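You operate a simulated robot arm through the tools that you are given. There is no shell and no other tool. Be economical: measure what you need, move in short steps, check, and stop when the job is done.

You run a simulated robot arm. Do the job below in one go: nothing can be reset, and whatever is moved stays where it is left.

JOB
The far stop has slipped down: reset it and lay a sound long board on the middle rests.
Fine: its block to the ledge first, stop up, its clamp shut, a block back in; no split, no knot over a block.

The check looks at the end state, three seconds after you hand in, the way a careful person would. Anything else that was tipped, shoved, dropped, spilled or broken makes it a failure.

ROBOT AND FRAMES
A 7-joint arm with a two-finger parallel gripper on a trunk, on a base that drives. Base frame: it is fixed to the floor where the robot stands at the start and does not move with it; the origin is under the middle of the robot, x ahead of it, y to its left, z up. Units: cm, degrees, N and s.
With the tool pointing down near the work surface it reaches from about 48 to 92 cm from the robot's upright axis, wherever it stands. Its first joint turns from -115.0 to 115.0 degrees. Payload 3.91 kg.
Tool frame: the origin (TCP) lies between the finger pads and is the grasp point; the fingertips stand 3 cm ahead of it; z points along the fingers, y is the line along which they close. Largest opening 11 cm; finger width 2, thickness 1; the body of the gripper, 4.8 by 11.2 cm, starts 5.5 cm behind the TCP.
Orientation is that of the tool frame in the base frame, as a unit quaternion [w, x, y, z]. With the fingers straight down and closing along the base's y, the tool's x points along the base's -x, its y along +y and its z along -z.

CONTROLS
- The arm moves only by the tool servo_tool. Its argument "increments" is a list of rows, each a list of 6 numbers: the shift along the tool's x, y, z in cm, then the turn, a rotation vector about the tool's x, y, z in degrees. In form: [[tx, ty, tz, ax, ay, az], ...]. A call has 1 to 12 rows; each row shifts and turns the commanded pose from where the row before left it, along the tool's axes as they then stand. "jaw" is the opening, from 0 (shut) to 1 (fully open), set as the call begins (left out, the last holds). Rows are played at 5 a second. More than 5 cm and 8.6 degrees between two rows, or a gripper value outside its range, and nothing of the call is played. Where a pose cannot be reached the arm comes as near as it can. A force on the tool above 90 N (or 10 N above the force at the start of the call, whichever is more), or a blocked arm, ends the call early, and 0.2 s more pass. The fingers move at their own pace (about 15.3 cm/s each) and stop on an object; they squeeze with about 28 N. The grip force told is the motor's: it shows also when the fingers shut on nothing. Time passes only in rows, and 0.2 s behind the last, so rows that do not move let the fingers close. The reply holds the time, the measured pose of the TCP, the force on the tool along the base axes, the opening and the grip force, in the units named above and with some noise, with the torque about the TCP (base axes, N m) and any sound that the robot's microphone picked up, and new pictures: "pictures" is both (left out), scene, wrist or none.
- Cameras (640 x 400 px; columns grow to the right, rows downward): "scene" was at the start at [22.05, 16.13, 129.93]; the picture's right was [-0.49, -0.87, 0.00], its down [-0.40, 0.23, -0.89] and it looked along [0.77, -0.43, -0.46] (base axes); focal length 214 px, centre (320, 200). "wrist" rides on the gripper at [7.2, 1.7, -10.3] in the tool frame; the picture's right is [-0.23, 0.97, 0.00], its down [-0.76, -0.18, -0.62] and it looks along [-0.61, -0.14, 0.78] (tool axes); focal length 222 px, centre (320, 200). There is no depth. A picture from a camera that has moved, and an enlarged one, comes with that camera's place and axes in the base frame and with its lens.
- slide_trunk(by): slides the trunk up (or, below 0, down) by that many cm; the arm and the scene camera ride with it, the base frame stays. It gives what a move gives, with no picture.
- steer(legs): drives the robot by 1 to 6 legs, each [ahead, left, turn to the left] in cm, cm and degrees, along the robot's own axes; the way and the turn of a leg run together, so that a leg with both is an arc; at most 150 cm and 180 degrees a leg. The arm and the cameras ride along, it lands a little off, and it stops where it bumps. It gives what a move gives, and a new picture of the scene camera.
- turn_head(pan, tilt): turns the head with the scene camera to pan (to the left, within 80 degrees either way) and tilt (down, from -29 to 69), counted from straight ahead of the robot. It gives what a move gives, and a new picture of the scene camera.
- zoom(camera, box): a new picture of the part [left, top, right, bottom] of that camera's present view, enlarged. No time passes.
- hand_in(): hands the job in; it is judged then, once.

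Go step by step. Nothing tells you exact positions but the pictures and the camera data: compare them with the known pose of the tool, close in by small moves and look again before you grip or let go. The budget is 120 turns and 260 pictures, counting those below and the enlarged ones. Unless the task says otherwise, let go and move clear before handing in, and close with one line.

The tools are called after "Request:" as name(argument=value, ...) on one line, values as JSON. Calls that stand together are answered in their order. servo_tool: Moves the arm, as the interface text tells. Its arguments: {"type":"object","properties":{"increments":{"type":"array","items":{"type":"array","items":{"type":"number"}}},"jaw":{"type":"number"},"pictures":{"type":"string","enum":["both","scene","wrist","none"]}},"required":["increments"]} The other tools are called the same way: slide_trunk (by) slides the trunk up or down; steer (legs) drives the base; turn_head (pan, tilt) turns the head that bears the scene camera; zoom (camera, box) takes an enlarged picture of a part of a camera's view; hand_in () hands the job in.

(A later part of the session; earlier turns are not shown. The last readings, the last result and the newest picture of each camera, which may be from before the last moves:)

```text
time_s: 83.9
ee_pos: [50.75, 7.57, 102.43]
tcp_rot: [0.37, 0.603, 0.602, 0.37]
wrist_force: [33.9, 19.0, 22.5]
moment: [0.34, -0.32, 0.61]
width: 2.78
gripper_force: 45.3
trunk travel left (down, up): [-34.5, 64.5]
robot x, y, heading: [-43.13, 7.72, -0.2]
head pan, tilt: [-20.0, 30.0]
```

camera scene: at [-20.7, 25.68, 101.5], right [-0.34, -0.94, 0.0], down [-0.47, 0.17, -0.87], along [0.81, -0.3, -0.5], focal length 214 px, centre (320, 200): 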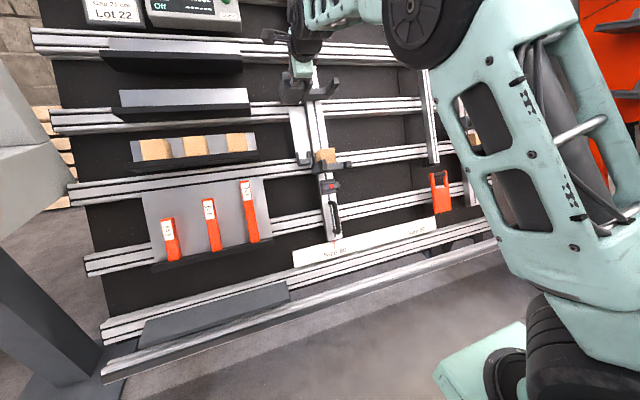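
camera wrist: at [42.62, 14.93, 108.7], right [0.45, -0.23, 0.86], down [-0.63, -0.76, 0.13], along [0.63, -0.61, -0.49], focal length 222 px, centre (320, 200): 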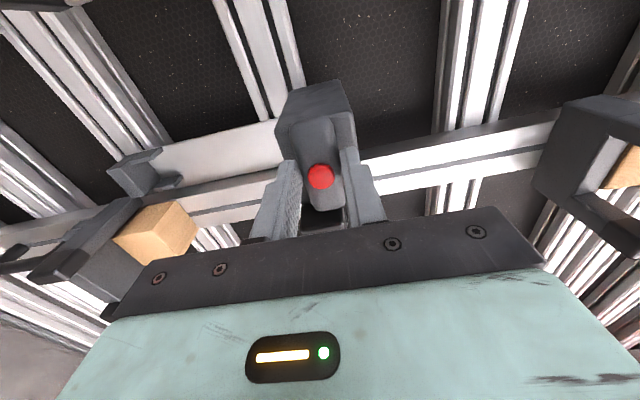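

The force rises without motion, so it is clamped. I'll relax, release, and draw back to look.

Request:
servo_tool(increments=[[0.2, 0.5, 0, 0, 0, 0], [0, 0, 0, 0, 0, 0]], pictures="none")

Request:
servo_tool(increments=[[0, 0, 0, 0, 0, 0], [0, 0, 0, 0, 0, 0], [0, 0, -2, 0, 0, 0], [0, 0, -4, 0, 0, 0], [0, 0, -4, 0, 0, 0], [0, 0, -4, 0, 0, 0], [0, 0, 0, 0, 0, 0]], jaw=0.42)

Request:
zoom(camera="scene", box=[240, 40, 400, 160])

```text
time_s: 84.5
ee_pos: [50.78, 7.46, 102.56]
tcp_rot: [0.367, 0.605, 0.604, 0.366]
wrist_force: [2.6, 7.9, 13.3]
moment: [0.28, -0.1, 0.5]
width: 2.76
gripper_force: 45.1
trunk travel left (down, up): [-34.5, 64.5]
robot x, y, heading: [-43.7, 7.86, -0.2]
head pan, tilt: [-20.0, 30.0]
```

```text
time_s: 86.1
ee_pos: [38.41, 7.67, 108.94]
tcp_rot: [0.366, 0.605, 0.604, 0.367]
wrist_force: [-0.3, 0.8, -0.5]
moment: [0.01, 0.03, 0.02]
width: 4.63
gripper_force: 0.0
trunk travel left (down, up): [-34.5, 64.5]
robot x, y, heading: [-43.32, 8.25, 0.2]
head pan, tilt: [-20.0, 30.0]
camera scene: at [-20.76, 25.6, 101.53], right [-0.34, -0.94, 0.0], down [-0.47, 0.17, -0.87], along [0.81, -0.3, -0.5], focal length 214 px, centre (320, 200)
camera wrist: at [30.15, 15.02, 115.18], right [0.45, -0.23, 0.86], down [-0.63, -0.76, 0.13], along [0.63, -0.61, -0.49], focal length 222 px, centre (320, 200)
```

scene: 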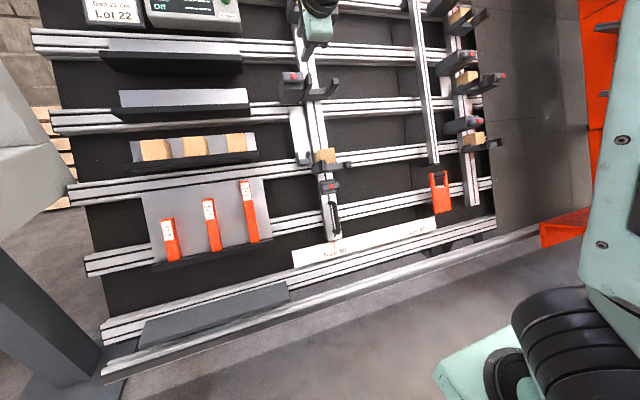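
wrist: 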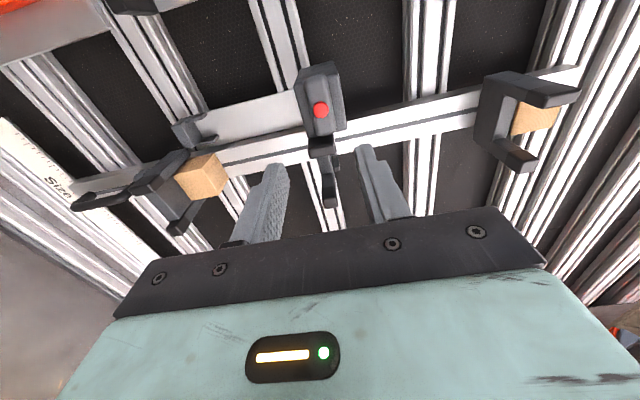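

```text
3.33 times, centred on (320, 100) of scene
camera zoom: at [-20.76, 25.6, 101.53], right [-0.34, -0.94, 0.0], down [-0.47, 0.17, -0.87], along [0.81, -0.3, -0.5], focal length 715 px, centre (320, 533)
```

zoom: 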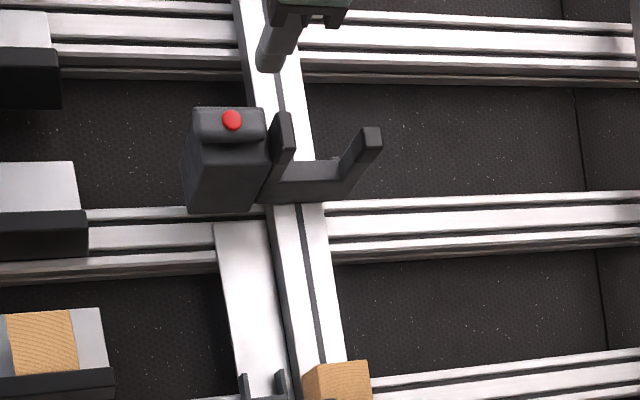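

The lever lies across now and matches the other shut clamps. I'll verify the gap with the Check button (about (71.5, 23.4, 123)), so I'll raise the trunk, drive over and close the fingers.

Request:
slide_trunk(by=18)

Request:
steer(legs=[[0, 15.7, 0], [16, 0, 0]])

Request:
servo_tool(increments=[[0, 1.6, 0, 0, 0, 0], [0, 1.6, 0, 0, 0, 0], [0, 0, 0, 0, 0, 0]], jaw=0)

Request:
turn_head(pan=0, tilt=15)

```text
time_s: 88.1
ee_pos: [38.52, 7.74, 126.97]
tcp_rot: [0.366, 0.604, 0.605, 0.366]
wrist_force: [-0.1, 0.8, 1.0]
moment: [0.0, 0.03, -0.01]
width: 4.6
gripper_force: 0.1
trunk travel left (down, up): [-52.5, 46.5]
robot x, y, heading: [-43.54, 8.46, 0.1]
head pan, tilt: [-20.0, 30.0]
```

```text
time_s: 90.5
ee_pos: [54.67, 23.47, 126.96]
tcp_rot: [0.366, 0.606, 0.604, 0.366]
wrist_force: [0.5, -0.8, 0.0]
moment: [0.0, -0.04, -0.03]
width: 4.59
gripper_force: 0.0
trunk travel left (down, up): [-52.5, 46.5]
robot x, y, heading: [-27.28, 23.69, 0.0]
head pan, tilt: [-20.0, 30.0]
camera scene: at [-4.75, 41.21, 119.53], right [-0.34, -0.94, 0.0], down [-0.47, 0.17, -0.87], along [0.81, -0.3, -0.5], focal length 214 px, centre (320, 200)
```

scene: 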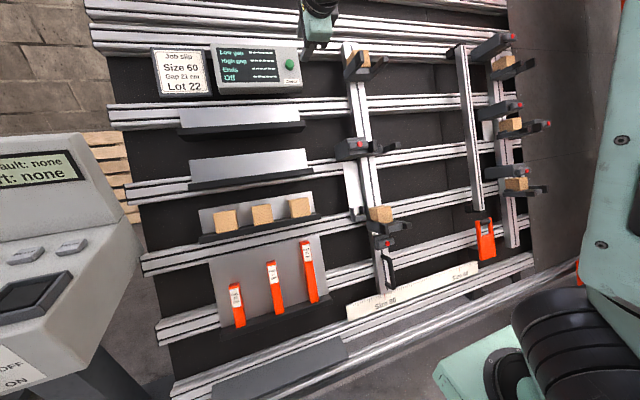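

```text
time_s: 91.3
ee_pos: [56.05, 23.35, 129.73]
tcp_rot: [0.367, 0.605, 0.605, 0.366]
wrist_force: [0.9, 0.3, -0.2]
moment: [0.02, 0.03, 0.05]
width: 0.03
gripper_force: 28.2
trunk travel left (down, up): [-52.5, 46.5]
robot x, y, heading: [-27.53, 23.64, 0.1]
head pan, tilt: [-20.0, 30.0]
camera scene: at [-4.75, 41.21, 119.53], right [-0.34, -0.94, 0.0], down [-0.47, 0.17, -0.87], along [0.81, -0.3, -0.5], focal length 214 px, centre (320, 200)
camera wrist: at [47.68, 30.69, 136.02], right [0.45, -0.23, 0.86], down [-0.63, -0.76, 0.13], along [0.63, -0.61, -0.49], focal length 222 px, centre (320, 200)
```

scene: 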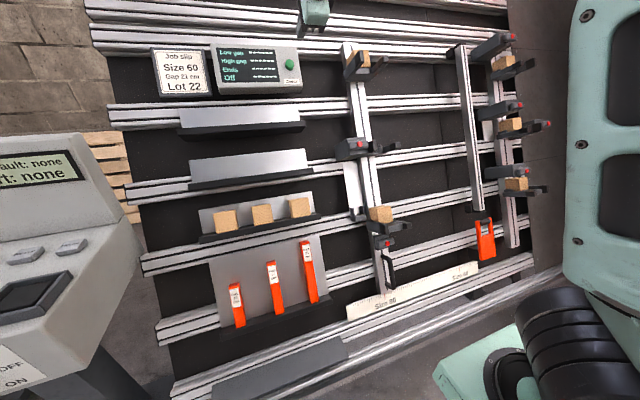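
wrist: 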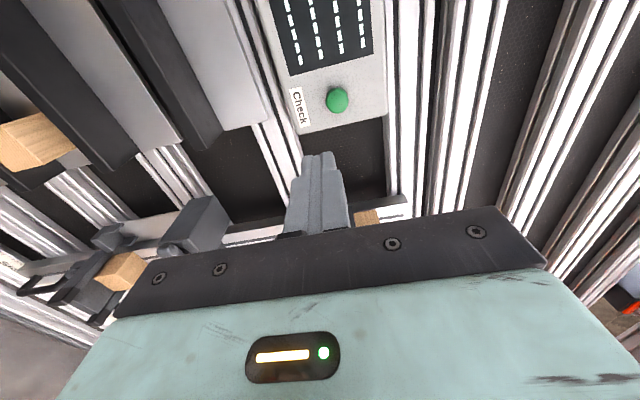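

```text
time_s: 92.2
ee_pos: [55.99, 23.35, 129.74]
tcp_rot: [0.366, 0.605, 0.605, 0.366]
wrist_force: [0.3, -0.3, 0.4]
moment: [-0.01, 0.02, -0.02]
width: 0.01
gripper_force: 27.8
trunk travel left (down, up): [-52.5, 46.5]
robot x, y, heading: [-27.52, 23.68, 0.1]
head pan, tilt: [0.0, 15.0]
camera scene: at [-3.91, 44.3, 121.94], right [0.0, -1.0, 0.0], down [-0.26, 0.0, -0.97], along [0.97, 0.0, -0.26], focal length 214 px, centre (320, 200)
```

scene: 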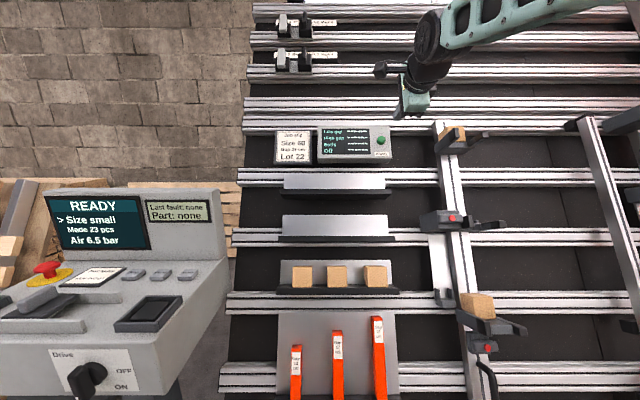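

The button is near (73, 23.1, 122.9). I'll align and approach to about 3 cm short of it.

Request:
servo_tool(increments=[[-0.2, 1.8, 0, 0, 0, 0], [0, 0, 3.5, 0, 0, 0], [0, 0, 3.5, 0, 0, 0], [0, 0, 3.5, 0, 0, 0], [0, 0, 0, 0, 0, 0]])

Request:
zoom(camera="scene", box=[340, 100, 440, 180])

```text
time_s: 93.3
ee_pos: [66.21, 23.18, 126.41]
tcp_rot: [0.366, 0.604, 0.606, 0.367]
wrist_force: [0.0, 0.0, -0.6]
moment: [0.03, 0.0, 0.01]
width: 0.0
gripper_force: 28.2
trunk travel left (down, up): [-52.5, 46.5]
robot x, y, heading: [-27.44, 23.84, 0.3]
head pan, tilt: [0.0, 15.0]
camera scene: at [-3.92, 44.31, 121.95], right [0.0, -1.0, 0.0], down [-0.26, 0.0, -0.97], along [0.97, 0.0, -0.26], focal length 214 px, centre (320, 200)
camera wrist: at [57.81, 30.46, 132.66], right [0.45, -0.23, 0.86], down [-0.63, -0.76, 0.13], along [0.63, -0.61, -0.49], focal length 222 px, centre (320, 200)
```

scene: 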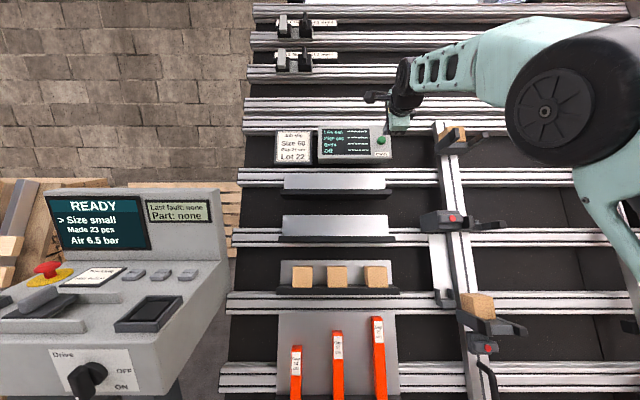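
wrist: 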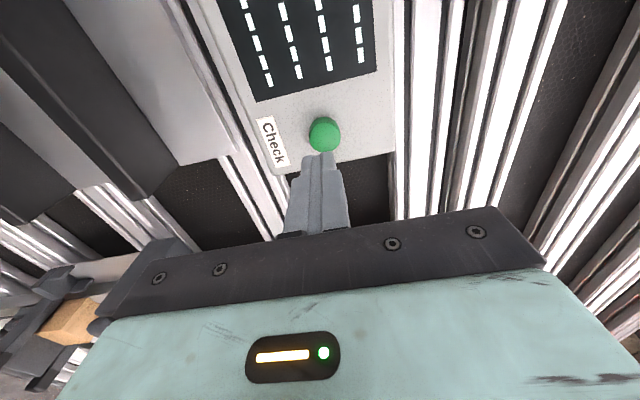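

```text
5.00 times, centred on (390, 140) of scene
camera zoom: at [-3.92, 44.31, 121.95], right [0.0, -1.0, 0.0], down [-0.26, 0.0, -0.97], along [0.97, 0.0, -0.26], focal length 1072 px, centre (-30, 500)
```

zoom: 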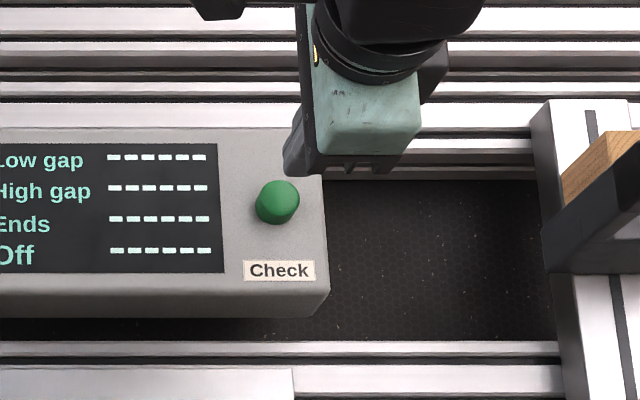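

I'm aligned within a few millimetres. I'll press forward gently.

Request:
servo_tool(increments=[[-0.3, 0, 2, 0, 0, 0], [0, 0, 1.5, 0, 0, 0], [0, 0, 0.5, 0, 0, 0], [0, 0, 0.5, 0, 0, 0], [0, 0, 0.5, 0, 0, 0], [0, 0, 0.5, 0, 0, 0], [0, 0, 0.4, 0, 0, 0], [0, 0, 0.4, 0, 0, 0]])

Request:
zoom(camera="scene", box=[300, 110, 420, 180])

```text
time_s: 95.2
ee_pos: [71.4, 22.85, 124.04]
tcp_rot: [0.366, 0.605, 0.604, 0.369]
wrist_force: [-40.8, -0.7, 8.9]
moment: [0.08, 0.36, -0.18]
width: 0.0
gripper_force: 28.1
trunk travel left (down, up): [-52.5, 46.5]
robot x, y, heading: [-27.36, 23.71, -0.1]
head pan, tilt: [0.0, 15.0]
camera scene: at [-4.22, 44.3, 122.02], right [0.0, -1.0, 0.0], down [-0.26, 0.0, -0.97], along [0.97, 0.0, -0.26], focal length 214 px, centre (320, 200)
camera wrist: at [62.96, 30.21, 130.31], right [0.45, -0.23, 0.87], down [-0.63, -0.76, 0.13], along [0.63, -0.61, -0.48], focal length 222 px, centre (320, 200)
```

scene: 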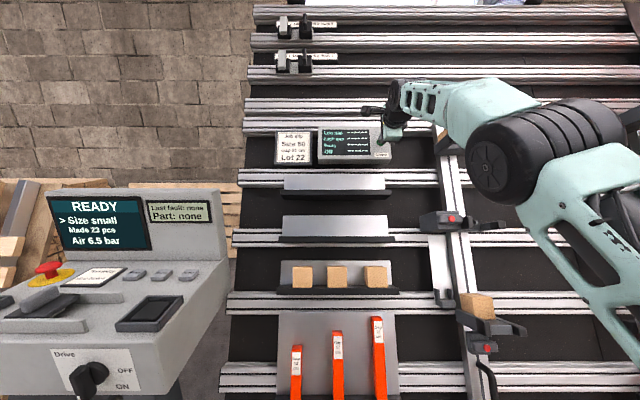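
wrist: 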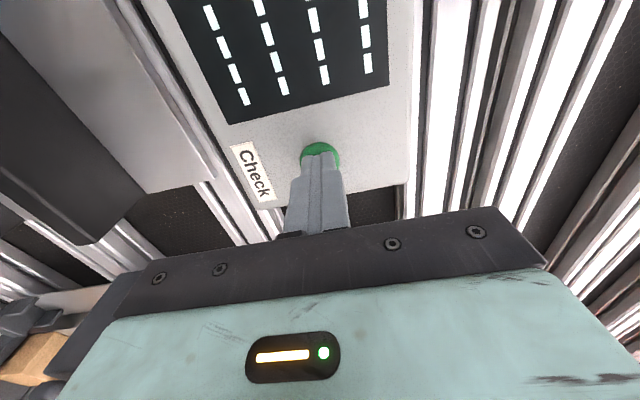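

```text
5.33 times, centred on (360, 145) of scene
camera zoom: at [-4.22, 44.3, 122.02], right [0.0, -1.0, 0.0], down [-0.26, 0.0, -0.97], along [0.97, 0.0, -0.26], focal length 1144 px, centre (107, 493)
```

zoom: 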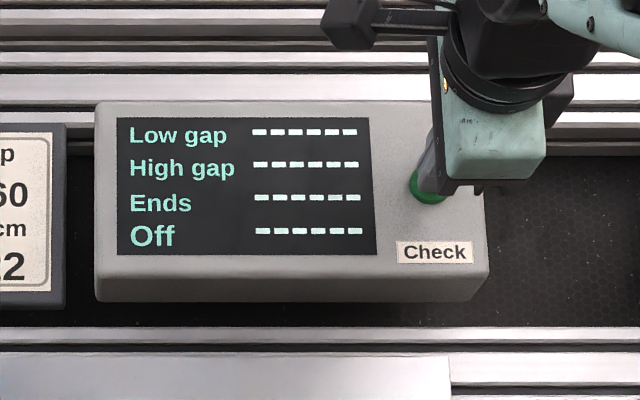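

I'm pressing the button but the display still shows dashes. I'll hold a moment, then back off and look again.

Request:
servo_tool(increments=[[0, 0, 0, 0, 0, 0], [0, 0, -1, 0, 0, 0], [0, 0, -3, 0, 0, 0], [0, 0, -3, 0, 0, 0], [0, 0, 0, 0, 0, 0]], pictures="none")

Request:
zoom(camera="scene", box=[300, 110, 420, 180])

```text
time_s: 96.3
ee_pos: [65.65, 22.97, 126.88]
tcp_rot: [0.367, 0.605, 0.605, 0.365]
wrist_force: [0.8, -0.4, -0.2]
moment: [0.03, 0.02, -0.02]
width: 0.0
gripper_force: 27.9
trunk travel left (down, up): [-52.5, 46.5]
robot x, y, heading: [-27.14, 23.79, -0.1]
head pan, tilt: [0.0, 15.0]
```

```text
5.33 times, centred on (360, 145) of scene
camera zoom: at [-3.9, 44.31, 121.95], right [0.0, -1.0, 0.0], down [-0.26, 0.0, -0.97], along [0.97, 0.0, -0.26], focal length 1144 px, centre (107, 493)
```

zoom: 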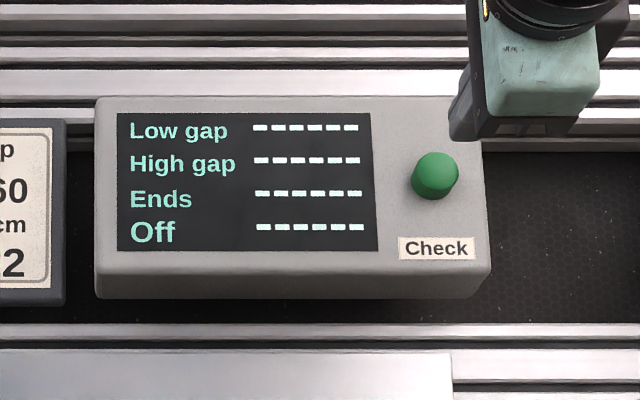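

No reading appears; the check probably needs a board in place. I'll continue: back off, turn the tool upright again, and go fetch the block from the ledge.

Request:
steer(legs=[[-19.5, 0, 0], [0, 26.7, 0]])

Request:
servo_tool(increments=[[0, 0, 0, 0, 0, -7.5], [0, 0, 0, 0, 0, -7.5], [0, 0, 0, 0, 0, -7.5], [0, 0, 0, 0, 0, -7.5], [0, 0, 0, 0, 0, -7.5], [0, 0, 0, 0, 0, -7.5], [0, 0, 0, 0, 0, -7.5], [0, 0, 0, 0, 0, -7.5], [0, 0, 0, 0, 0, -7.5], [0, 0, 0, 0, 0, -7.5], [0, 0, 0, 0, 0, -7.5], [0, 0, 0, 0, 0, -7.5]], jaw=0.64, pictures="none")

Request:
slide_trunk(by=-25)

Request:
servo_tool(increments=[[0, 0, 0, 0, 7, 0], [0, 0, 0, 0, 7, 0], [0, 0, 0, 0, 6, 0], [0, 0, 0, 0, 0, 0]])

```text
time_s: 99.4
ee_pos: [46.15, 50.13, 126.89]
tcp_rot: [0.366, 0.604, 0.606, 0.367]
wrist_force: [-0.1, -0.1, 0.0]
moment: [0.01, 0.0, 0.01]
width: 0.0
gripper_force: 27.7
trunk travel left (down, up): [-52.5, 46.5]
robot x, y, heading: [-46.7, 50.68, 0.1]
head pan, tilt: [0.0, 15.0]
camera scene: at [-23.42, 71.32, 121.95], right [0.0, -1.0, 0.0], down [-0.26, 0.0, -0.97], along [0.97, 0.0, -0.26], focal length 214 px, centre (320, 200)
```

scene: 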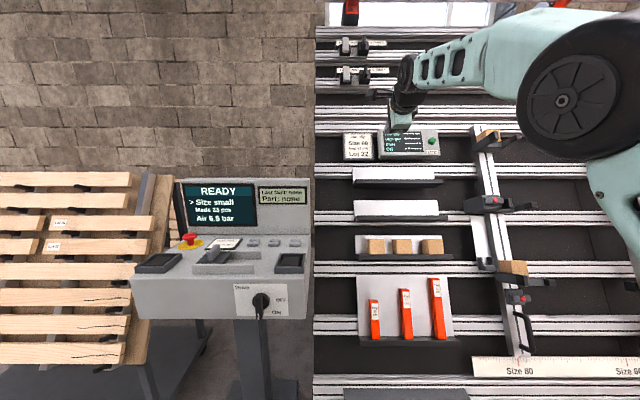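

```text
time_s: 102.0
ee_pos: [46.12, 50.07, 126.9]
tcp_rot: [0.518, -0.002, 0.855, 0.0]
wrist_force: [0.2, 0.5, -0.5]
moment: [0.0, -0.01, -0.03]
width: 7.04
gripper_force: 0.0
trunk travel left (down, up): [-52.5, 46.5]
robot x, y, heading: [-46.63, 50.74, 0.3]
head pan, tilt: [0.0, 15.0]
```

```text
time_s: 104.6
ee_pos: [46.17, 50.1, 101.86]
tcp_rot: [0.518, -0.002, 0.856, 0.001]
wrist_force: [-0.1, -0.4, 0.4]
moment: [0.0, 0.01, -0.03]
width: 7.05
gripper_force: 0.0
trunk travel left (down, up): [-27.5, 71.5]
robot x, y, heading: [-46.81, 50.44, 0.3]
head pan, tilt: [0.0, 15.0]
```

```text
time_s: 105.6
ee_pos: [43.99, 48.47, 100.91]
tcp_rot: [0.361, -0.002, 0.933, 0.001]
wrist_force: [-0.1, 0.5, -0.2]
moment: [0.04, -0.01, 0.01]
width: 7.05
gripper_force: 0.1
out of reach, approached as far as the arm can: row 3
trunk travel left (down, up): [-27.5, 71.5]
robot x, y, heading: [-46.63, 50.83, 0.3]
head pan, tilt: [0.0, 15.0]
camera scene: at [-23.42, 71.32, 96.95], right [0.0, -1.0, 0.0], down [-0.26, 0.0, -0.97], along [0.97, 0.0, -0.26], focal length 214 px, centre (320, 200)
camera wrist: at [31.77, 50.06, 103.62], right [0.16, 0.97, 0.15], down [0.14, -0.18, 0.97], along [0.98, -0.14, -0.17], focal length 222 px, centre (320, 200)
```

scene: 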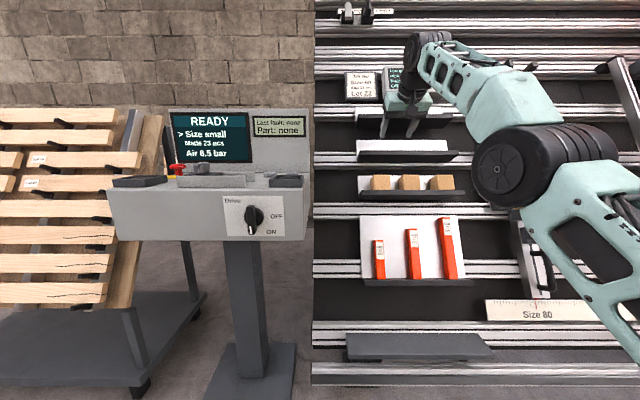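
wrist: 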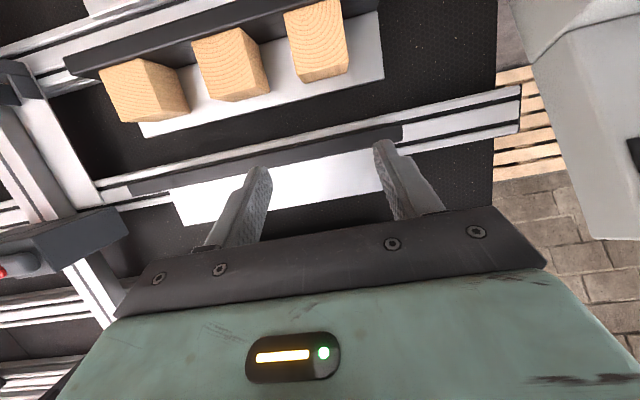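

I'll move to the spot in front of the block on the ledge, the same pose I withdrew to earlier.

Request:
servo_tool(increments=[[4, 0.4, 1, 0, 0, 0], [4, 0.4, 1, 0, 0, 0], [3.4, 0.4, 1, 0, 0, 0], [0, 0, 0, 0, 0, 0]], pictures="wrist")

```text
time_s: 106.6
ee_pos: [45.61, 50.56, 98.16]
tcp_rot: [0.361, -0.002, 0.933, 0.001]
wrist_force: [0.1, 0.1, 0.0]
moment: [0.01, -0.01, -0.03]
width: 7.05
gripper_force: 0.0
out of reach, approached as far as the arm can: row 1, 2, 3
trunk travel left (down, up): [-27.5, 71.5]
robot x, y, heading: [-47.18, 50.69, 0.2]
head pan, tilt: [0.0, 15.0]
camera wrist: at [33.29, 52.34, 100.74], right [0.16, 0.97, 0.15], down [0.14, -0.18, 0.97], along [0.98, -0.14, -0.17], focal length 222 px, centre (320, 200)
```

wrist: 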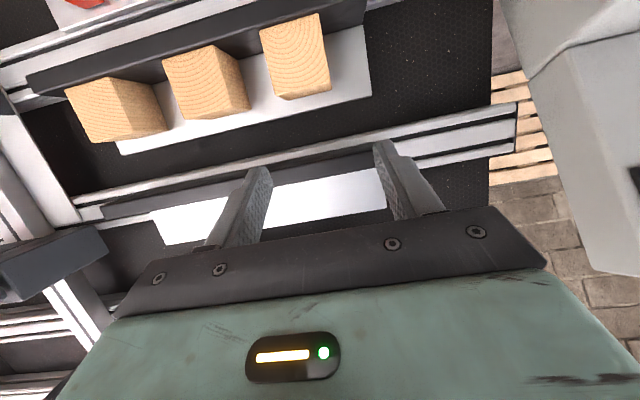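

The arm is limited in this posture. I'll undo the extra tilt, then go down, since that posture worked before.

Request:
servo_tool(increments=[[0, 0, 0, 0, -7, 0], [0, 0, 0, 0, -7, 0], [0, 0, 0, 0, -6, 0], [0, 0, -3, 0, 0, 0], [0, 0, -3, 0, 0, 0], [0, 0, -3, 0, 0, 0], [0, 0, 0, 0, 0, 0]], pictures="none")

Request:
servo_tool(increments=[[4, 0, 0, 0, 0, 0], [4, 0, 0, 0, 0, 0], [0, 0, 0, 0, 0, 0]])

```text
time_s: 108.2
ee_pos: [45.6, 52.54, 108.46]
tcp_rot: [0.517, -0.002, 0.856, 0.001]
wrist_force: [0.2, 0.4, 0.8]
moment: [-0.01, 0.01, 0.02]
width: 7.07
gripper_force: 0.0
out of reach, approached as far as the arm can: row 1, 2, 3, 4, 5, 6
trunk travel left (down, up): [-27.5, 71.5]
robot x, y, heading: [-46.44, 50.85, 0.0]
head pan, tilt: [0.0, 15.0]
```

```text
time_s: 109.0
ee_pos: [46.69, 53.62, 106.77]
tcp_rot: [0.518, -0.002, 0.855, 0.001]
wrist_force: [0.1, -0.7, -0.1]
moment: [-0.01, 0.01, 0.04]
width: 7.05
gripper_force: 0.2
out of reach, approached as far as the arm can: row 1, 2
trunk travel left (down, up): [-27.5, 71.5]
robot x, y, heading: [-47.06, 50.33, 0.1]
head pan, tilt: [0.0, 15.0]
camera scene: at [-23.42, 71.32, 96.95], right [0.0, -1.0, 0.0], down [-0.26, 0.0, -0.97], along [0.97, 0.0, -0.26], focal length 214 px, centre (320, 200)
camera wrist: at [34.26, 55.32, 105.03], right [0.1, 0.97, 0.2], down [-0.2, -0.18, 0.96], along [0.97, -0.14, 0.18], focal length 222 px, centre (320, 200)
```

scene: 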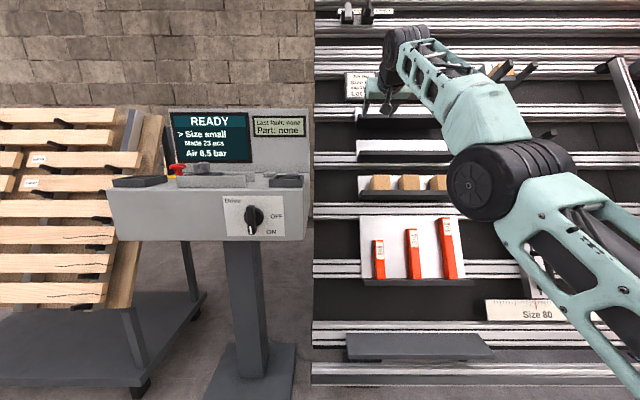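
wrist: 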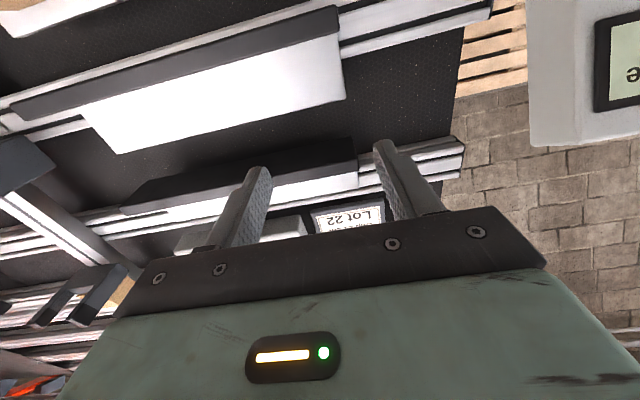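

The posture seems pinned at a joint limit. I'll try moving the tool to the right and out to free it.

Request:
servo_tool(increments=[[0, -3, 0, 0, 0, 0], [0, -3, 0, 0, 0, 0], [0, -3, 0, 0, 0, 0], [0, -3, 0, 0, 0, 0], [0, 0, 0, 0, 0, 0]], pictures="none")

Request:
servo_tool(increments=[[2, 0, -2, 0, 0, 0], [2, 0, -2, 0, 0, 0], [2, 0, -2, 0, 0, 0], [0, 0, 0, 0, 0, 0]], pictures="scene")

```text
time_s: 110.2
ee_pos: [47.95, 41.76, 107.66]
tcp_rot: [0.518, -0.001, 0.855, 0.0]
wrist_force: [0.3, 0.2, -0.2]
moment: [0.02, -0.01, 0.01]
width: 7.04
gripper_force: 0.1
out of reach, approached as far as the arm can: row 1, 2, 3
trunk travel left (down, up): [-27.5, 71.5]
robot x, y, heading: [-46.85, 50.67, 0.6]
head pan, tilt: [0.0, 15.0]
```

```text
time_s: 111.2
ee_pos: [45.57, 42.15, 110.29]
tcp_rot: [0.517, -0.001, 0.856, 0.0]
wrist_force: [0.2, 0.1, -0.1]
moment: [-0.02, 0.02, 0.04]
width: 7.02
gripper_force: 0.0
out of reach, approached as far as the arm can: row 1, 2, 3
trunk travel left (down, up): [-27.5, 71.5]
robot x, y, heading: [-46.81, 50.64, 0.4]
head pan, tilt: [0.0, 15.0]
camera scene: at [-23.42, 71.31, 96.95], right [0.0, -1.0, 0.0], down [-0.26, 0.0, -0.97], along [0.97, 0.0, -0.26], focal length 214 px, centre (320, 200)
```

scene: 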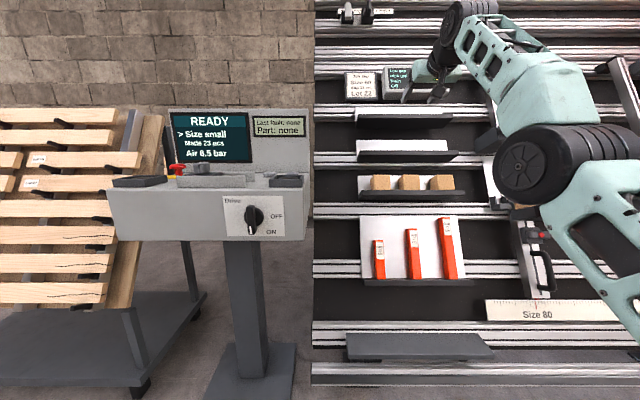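

The arm can move sideways and up but not back in. I'll turn the tool toward straight-down and then retract, going back to the starting posture.

Request:
servo_tool(increments=[[0, 0, 0, 0, 8, 0], [0, 0, 0, 0, 8, 0], [0, 0, 0, 0, 8, 0], [0, 0, 0, 0, 8, 0], [0, 0, 0, 0, 8, 0], [0, 0, 0, 0, 8, 0], [0, 0, 0, 0, 8, 0], [0, 0, 0, 0, 6.4, 0], [0, 0, 0, 0, 0, 0]], pictures="none")

Request:
servo_tool(increments=[[3, 0, -1, 0, 0, 0], [3, 0, -1, 0, 0, 0], [3, 0, -1, 0, 0, 0], [3, 0, -1, 0, 0, 0], [0, 0, 0, 0, 0, 0]], pictures="scene")

```text
time_s: 113.2
ee_pos: [29.12, 43.54, 100.52]
tcp_rot: [0.077, -0.002, 0.997, 0.001]
wrist_force: [1.4, 0.6, 0.4]
moment: [0.02, 0.01, -0.01]
width: 7.04
gripper_force: 0.1
out of reach, approached as far as the arm can: row 1, 2, 3, 4, 5, 6, 7, 8
trunk travel left (down, up): [-27.5, 71.5]
robot x, y, heading: [-46.54, 51.12, 0.0]
head pan, tilt: [0.0, 15.0]
```

```text
time_s: 114.4
ee_pos: [16.71, 43.52, 102.66]
tcp_rot: [0.079, -0.002, 0.997, 0.0]
wrist_force: [-0.1, 1.1, -0.6]
moment: [0.01, -0.02, 0.0]
width: 7.02
gripper_force: 0.1
trunk travel left (down, up): [-27.5, 71.5]
robot x, y, heading: [-46.65, 50.87, -0.1]
head pan, tilt: [0.0, 15.0]
camera scene: at [-23.42, 71.32, 96.95], right [0.0, -1.0, 0.0], down [-0.26, 0.0, -0.97], along [0.97, 0.0, -0.26], focal length 214 px, centre (320, 200)
```

scene: 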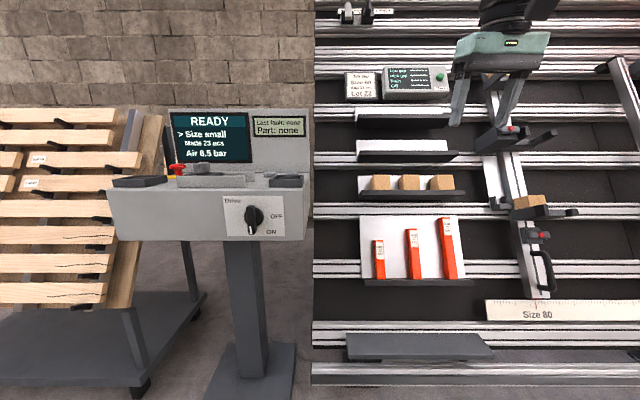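

The arm is free again. I'll set the 42° tilt and go to the front of the block on the ledge.

Request:
servo_tool(increments=[[0, 0, 0, 0, -8, 0], [0, 0, 0, 0, -8, 0], [0, 0, 0, 0, -8, 0], [0, 0, 0, 0, -8, 0], [0, 0, 0, 0, -1.3, 0], [-1.25, 1.02, 3.8, 0, 0, 0], [-1.25, 1.02, 3.8, 0, 0, 0], [-1.25, 1.02, 3.8, 0, 0, 0], [-1.25, 1.02, 3.8, 0, 0, 0], [-1.25, 1.02, 3.8, 0, 0, 0], [-1.25, 1.02, 3.8, 0, 0, 0], [0, 0, 0, 0, 0, 0]])

```text
time_s: 117.0
ee_pos: [37.72, 49.6, 90.9]
tcp_rot: [0.36, -0.002, 0.933, 0.001]
wrist_force: [0.6, 0.1, -0.3]
moment: [0.01, 0.03, 0.0]
width: 7.05
gripper_force: 0.0
trunk travel left (down, up): [-27.5, 71.5]
robot x, y, heading: [-46.62, 50.89, 0.2]
head pan, tilt: [0.0, 15.0]
camera scene: at [-23.42, 71.31, 96.95], right [0.0, -1.0, 0.0], down [-0.26, 0.0, -0.97], along [0.97, 0.0, -0.26], focal length 214 px, centre (320, 200)
camera wrist: at [25.33, 51.27, 93.61], right [0.16, 0.97, 0.15], down [0.14, -0.18, 0.97], along [0.98, -0.14, -0.17], focal length 222 px, centre (320, 200)
```

scene: 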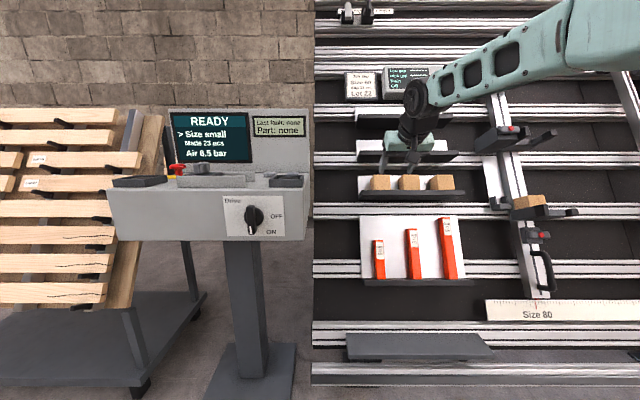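
wrist: 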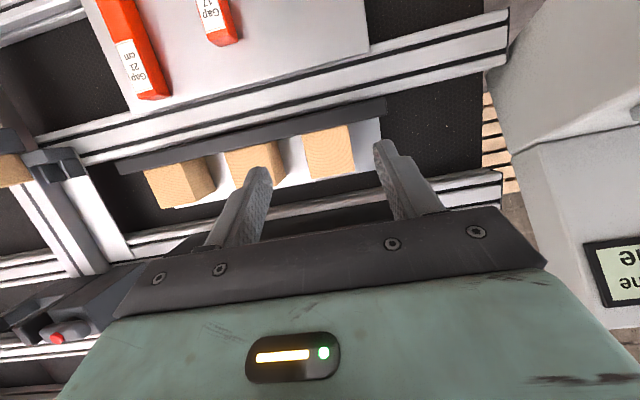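

This is exactly the earlier withdrawal pose, so I'll retrace in and grip the block.

Request:
servo_tool(increments=[[-1.3, 0, 3.5, 0, 0, 0], [-1.3, 0, 3.5, 0, 0, 0], [-1.3, 0, 3.5, 0, 0, 0], [-1, 0, 2.8, 0, 0, 0], [-1, 0, 2.5, 0, 0, 0], [0, 0, 0, 0, 0, 0]], pictures="wrist")

Request:
servo_tool(increments=[[0, 0, 0, 0, 0, 0], [0, 0, 0, 0, 0, 0], [0, 0, 0, 0, 0, 0]], jaw=0.3, pictures="none")

```text
time_s: 118.4
ee_pos: [52.63, 49.72, 83.27]
tcp_rot: [0.36, -0.002, 0.933, 0.001]
wrist_force: [-1.2, 0.9, -0.1]
moment: [-0.02, 0.01, -0.02]
width: 7.04
gripper_force: 0.1
trunk travel left (down, up): [-27.5, 71.5]
robot x, y, heading: [-46.48, 50.61, 0.3]
head pan, tilt: [0.0, 15.0]
camera wrist: at [40.3, 51.38, 85.97], right [0.16, 0.97, 0.15], down [0.14, -0.18, 0.97], along [0.98, -0.14, -0.17], focal length 222 px, centre (320, 200)
```

wrist: 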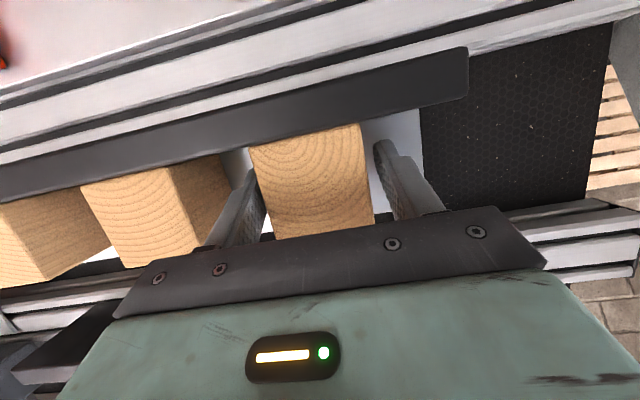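

```text
time_s: 119.2
ee_pos: [52.56, 49.82, 83.3]
tcp_rot: [0.361, -0.002, 0.933, 0.001]
wrist_force: [1.5, -0.7, 0.8]
moment: [-0.05, 0.04, 0.04]
width: 5.75
gripper_force: 27.5
trunk travel left (down, up): [-27.5, 71.5]
robot x, y, heading: [-46.71, 50.38, 0.3]
head pan, tilt: [0.0, 15.0]
```

I've got the block. I'll lift it off the shelf and draw out, then drive in front of the raised stop.

Request:
servo_tool(increments=[[-1, 0, -0.35, 0, 0, 0], [-1, 0, -0.35, 0, 0, 0], [1.3, 0, -3.5, 0, 0, 0], [1.3, 0, -3.5, 0, 0, 0], [1.3, 0, -3.5, 0, 0, 0], [1.3, 0, -3.5, 0, 0, 0], [1.3, 0, -3.5, 0, 0, 0], [0, 0, 0, 0, 0, 0]], pictures="none")

Request:
slide_trunk(by=18)

Request:
steer(legs=[[0, -51.8, 0]])

Request:
turn_head(pan=-15, tilt=25)

```text
time_s: 121.0
ee_pos: [36.86, 49.82, 93.67]
tcp_rot: [0.361, -0.002, 0.933, 0.001]
wrist_force: [-0.3, 0.2, -0.5]
moment: [0.04, 0.03, 0.0]
width: 5.76
gripper_force: 27.3
trunk travel left (down, up): [-27.5, 71.5]
robot x, y, heading: [-46.92, 50.67, 0.1]
head pan, tilt: [0.0, 15.0]
```

```text
time_s: 123.0
ee_pos: [36.92, 49.76, 111.66]
tcp_rot: [0.361, -0.002, 0.933, 0.001]
wrist_force: [-0.2, 0.1, -1.5]
moment: [-0.04, 0.03, 0.01]
width: 5.74
gripper_force: 28.3
trunk travel left (down, up): [-45.5, 53.5]
robot x, y, heading: [-46.42, 50.48, 0.5]
head pan, tilt: [0.0, 15.0]
```

```text
time_s: 126.0
ee_pos: [36.98, -2.64, 111.54]
tcp_rot: [0.361, 0.0, 0.932, 0.0]
wrist_force: [-0.9, 0.4, -0.9]
moment: [0.03, -0.02, 0.01]
width: 5.73
gripper_force: 28.0
trunk travel left (down, up): [-45.5, 53.5]
robot x, y, heading: [-46.82, -1.37, -0.3]
head pan, tilt: [0.0, 15.0]
camera scene: at [-23.23, 19.23, 114.95], right [0.0, -1.0, 0.0], down [-0.26, 0.0, -0.97], along [0.97, 0.0, -0.26], focal length 214 px, centre (320, 200)
```

scene: 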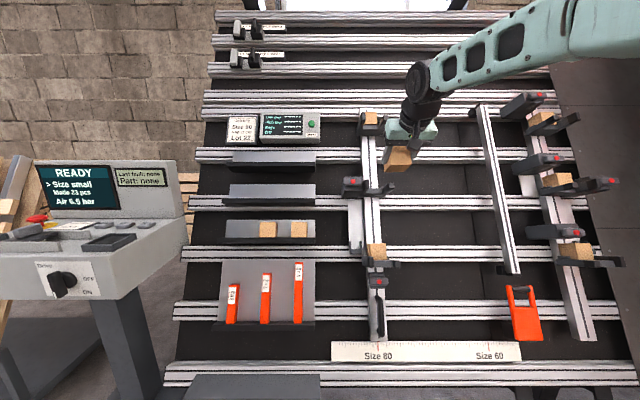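

```text
time_s: 126.8
ee_pos: [37.15, -2.56, 111.72]
tcp_rot: [0.36, 0.0, 0.933, 0.0]
wrist_force: [0.0, -0.8, -0.6]
moment: [0.02, 0.01, 0.01]
width: 5.73
gripper_force: 28.0
trunk travel left (down, up): [-45.5, 53.5]
robot x, y, heading: [-47.04, -1.47, 0.1]
head pan, tilt: [-15.0, 25.0]
camera scene: at [-23.67, 16.86, 113.33], right [-0.26, -0.97, 0.0], down [-0.41, 0.11, -0.91], along [0.88, -0.23, -0.42], focal length 214 px, centre (320, 200)
```

scene: 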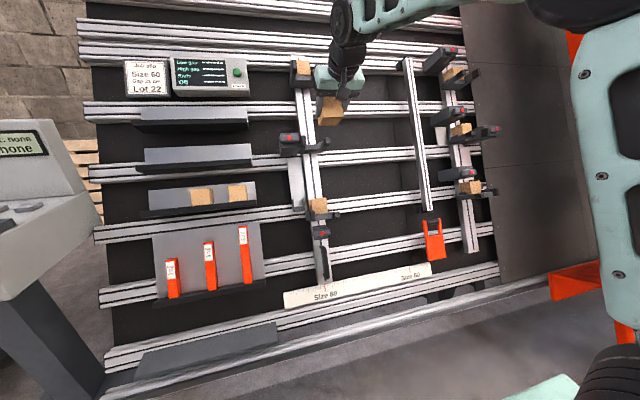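

I'm in front of the raised stop. I'll drive forward 12 cm, centre sideways at y -1.95, and look.

Request:
steer(legs=[[12, 0, 0]])

Request:
servo_tool(increments=[[0, 0.65, 0, 0, 0, 0], [1, 0, 0.36, 0, 0, 0], [1, 0, 0.36, 0, 0, 0], [-0.9, 0, 2.4, 0, 0, 0], [-0.9, 0, 2.4, 0, 0, 0], [0, 0, 0, 0, 0, 0]])

Request:
zoom(camera="wrist", box=[180, 20, 440, 220])

```text
time_s: 128.1
ee_pos: [49.18, -2.47, 111.67]
tcp_rot: [0.361, -0.001, 0.933, 0.0]
wrist_force: [0.7, 0.2, -1.0]
moment: [0.0, 0.01, -0.02]
width: 5.73
gripper_force: 27.7
trunk travel left (down, up): [-45.5, 53.5]
robot x, y, heading: [-34.57, -1.1, 0.1]
head pan, tilt: [-15.0, 25.0]
camera scene: at [-11.63, 16.89, 113.32], right [-0.26, -0.97, 0.0], down [-0.41, 0.11, -0.91], along [0.88, -0.23, -0.42], focal length 214 px, centre (320, 200)
```

scene: 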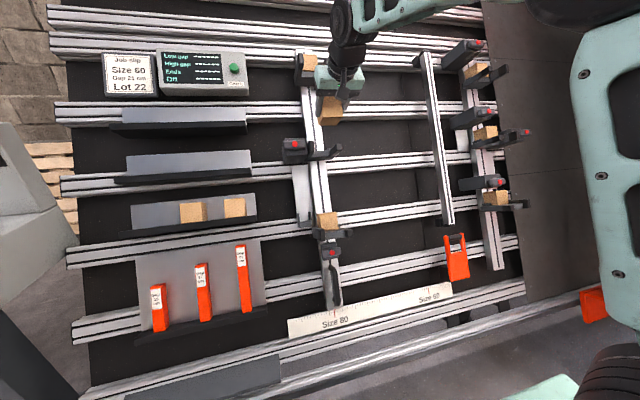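

```text
time_s: 129.4
ee_pos: [52.59, -1.97, 107.38]
tcp_rot: [0.36, -0.001, 0.933, 0.001]
wrist_force: [0.0, -0.1, -0.7]
moment: [-0.01, -0.02, 0.01]
width: 5.73
gripper_force: 28.3
trunk travel left (down, up): [-45.5, 53.5]
robot x, y, heading: [-34.63, -1.42, 0.0]
head pan, tilt: [-15.0, 25.0]
camera scene: at [-11.64, 16.89, 113.33], right [-0.26, -0.97, 0.0], down [-0.41, 0.11, -0.91], along [0.88, -0.23, -0.42], focal length 214 px, centre (320, 200)
camera wrist: at [40.39, -0.13, 110.1], right [0.17, 0.97, 0.15], down [0.14, -0.18, 0.97], along [0.98, -0.14, -0.17], focal length 222 px, centre (320, 200)
```

scene: 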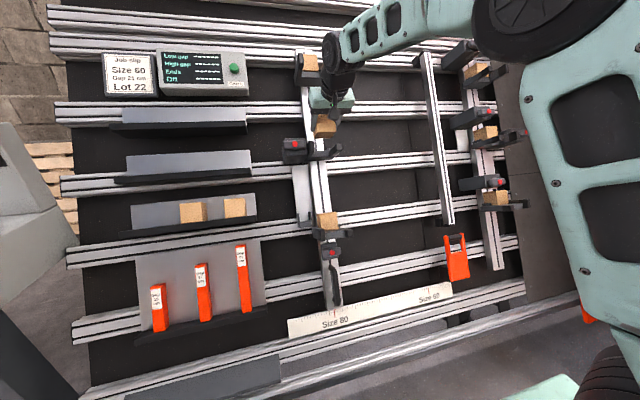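
wrist: 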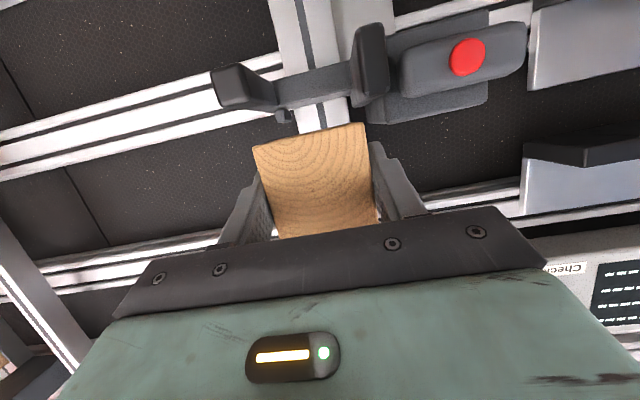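

```text
2.00 times, centred on (310, 120) of wrist
camera zoom: at [40.39, -0.13, 110.1], right [0.17, 0.97, 0.15], down [0.14, -0.18, 0.97], along [0.98, -0.14, -0.17], focal length 444 px, centre (340, 360)
```

zoom: 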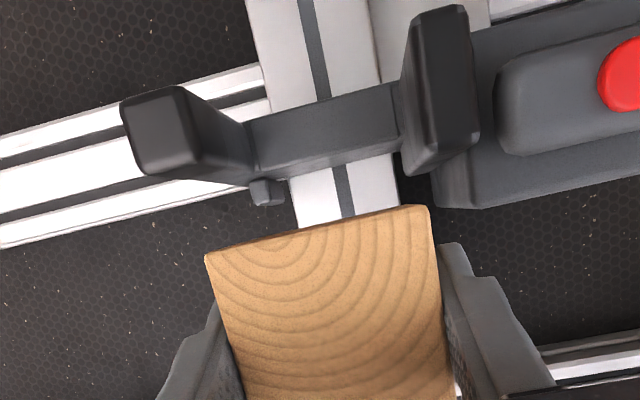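

It's well lined up. I'll move in along the normal and then lower towards the base.

Request:
servo_tool(increments=[[-1, 0, 2.75, 0, 0, 0], [-1, 0, 2.75, 0, 0, 0], [-1, 0, 2.6, 0, 0, 0], [0, 0, 0, 0, 0, 0]], pictures="wrist")

Request:
servo_tool(increments=[[0.47, 0, 0.17, 0, 0, 0], [0.47, 0, 0.17, 0, 0, 0], [0.47, 0, 0.17, 0, 0, 0], [0, 0, 0, 0, 0, 0]], pictures="wrist")

```text
time_s: 130.4
ee_pos: [60.35, -1.76, 103.33]
tcp_rot: [0.361, -0.001, 0.933, 0.0]
wrist_force: [-0.5, 0.3, -0.4]
moment: [-0.01, 0.02, 0.0]
width: 5.75
gripper_force: 27.7
trunk travel left (down, up): [-45.5, 53.5]
robot x, y, heading: [-34.58, -1.41, -0.0]
head pan, tilt: [-15.0, 25.0]
camera wrist: at [48.09, -0.06, 106.12], right [0.17, 0.97, 0.15], down [0.14, -0.18, 0.97], along [0.98, -0.14, -0.17], focal length 222 px, centre (320, 200)
```

wrist: 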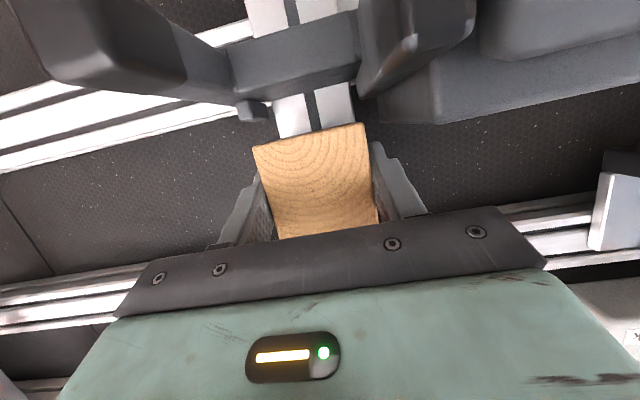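

```text
time_s: 131.4
ee_pos: [59.74, -1.83, 102.14]
tcp_rot: [0.361, 0.0, 0.933, 0.0]
wrist_force: [-0.4, -0.4, -1.1]
moment: [0.0, 0.0, 0.0]
width: 5.74
gripper_force: 28.4
trunk travel left (down, up): [-45.5, 53.5]
robot x, y, heading: [-34.39, -1.43, -0.3]
head pan, tilt: [-15.0, 25.0]
camera wrist: at [47.35, -0.07, 104.79], right [0.17, 0.97, 0.15], down [0.14, -0.18, 0.97], along [0.98, -0.14, -0.17], focal length 222 px, centre (320, 200)
```

wrist: 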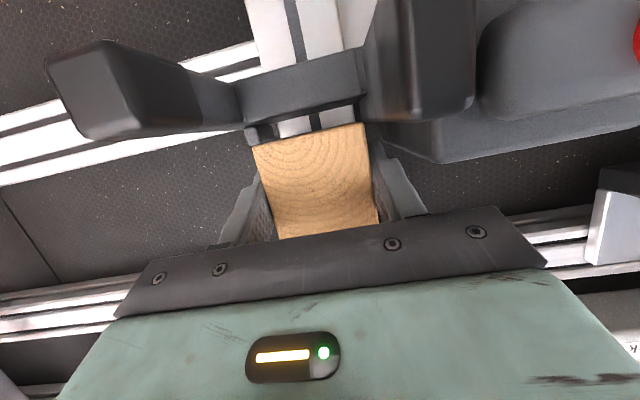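

It's about 0.8 cm above the base. I'll lower slowly to contact.

Request:
servo_tool(increments=[[0.47, 0, 0.17, 0, 0, 0], [0.25, 0, 0.09, 0, 0, 0], [0.2, 0, 0.07, 0, 0, 0], [0, 0, 0, 0, 0, 0]], pictures="wrist")

```text
time_s: 132.4
ee_pos: [59.27, -1.82, 101.21]
tcp_rot: [0.361, 0.0, 0.933, 0.0]
wrist_force: [0.5, -0.5, -0.6]
moment: [-0.02, 0.0, 0.05]
width: 5.72
gripper_force: 27.7
trunk travel left (down, up): [-45.5, 53.5]
robot x, y, heading: [-34.25, -1.36, 0.1]
head pan, tilt: [-15.0, 25.0]
camera wrist: at [46.9, -0.1, 103.94], right [0.17, 0.97, 0.15], down [0.14, -0.18, 0.97], along [0.98, -0.14, -0.17], focal length 222 px, centre (320, 200)
```

wrist: 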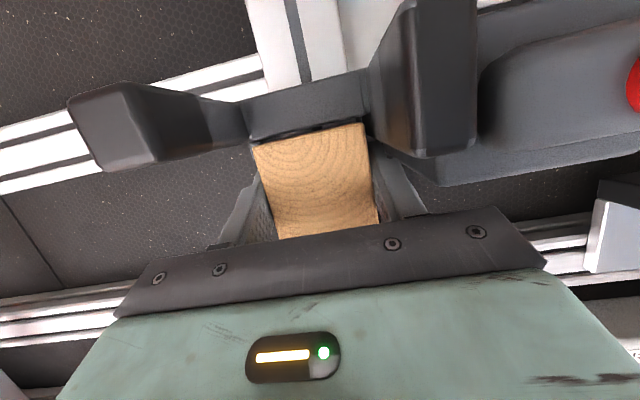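

The block is almost on the base; a little more.

Request:
servo_tool(increments=[[0.2, 0, 0.07, 0, 0, 0], [0.2, 0, 0.07, 0, 0, 0], [0, 0, 0, 0, 0, 0]], pictures="wrist")

```text
time_s: 133.2
ee_pos: [59.17, -1.82, 101.1]
tcp_rot: [0.364, -0.001, 0.931, 0.002]
wrist_force: [16.9, 2.6, 12.6]
moment: [0.54, -0.64, -0.58]
width: 5.74
gripper_force: 28.4
trunk travel left (down, up): [-45.5, 53.5]
robot x, y, heading: [-34.39, -1.0, 0.0]
head pan, tilt: [-15.0, 25.0]
camera wrist: at [46.8, -0.1, 103.73], right [0.17, 0.97, 0.16], down [0.14, -0.18, 0.97], along [0.98, -0.14, -0.16], focal length 222 px, centre (320, 200)
```

wrist: 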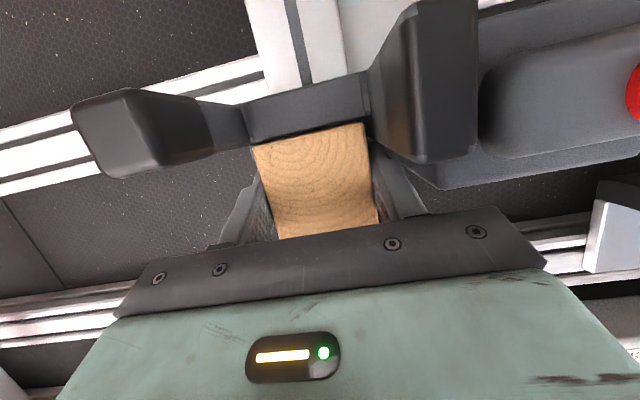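

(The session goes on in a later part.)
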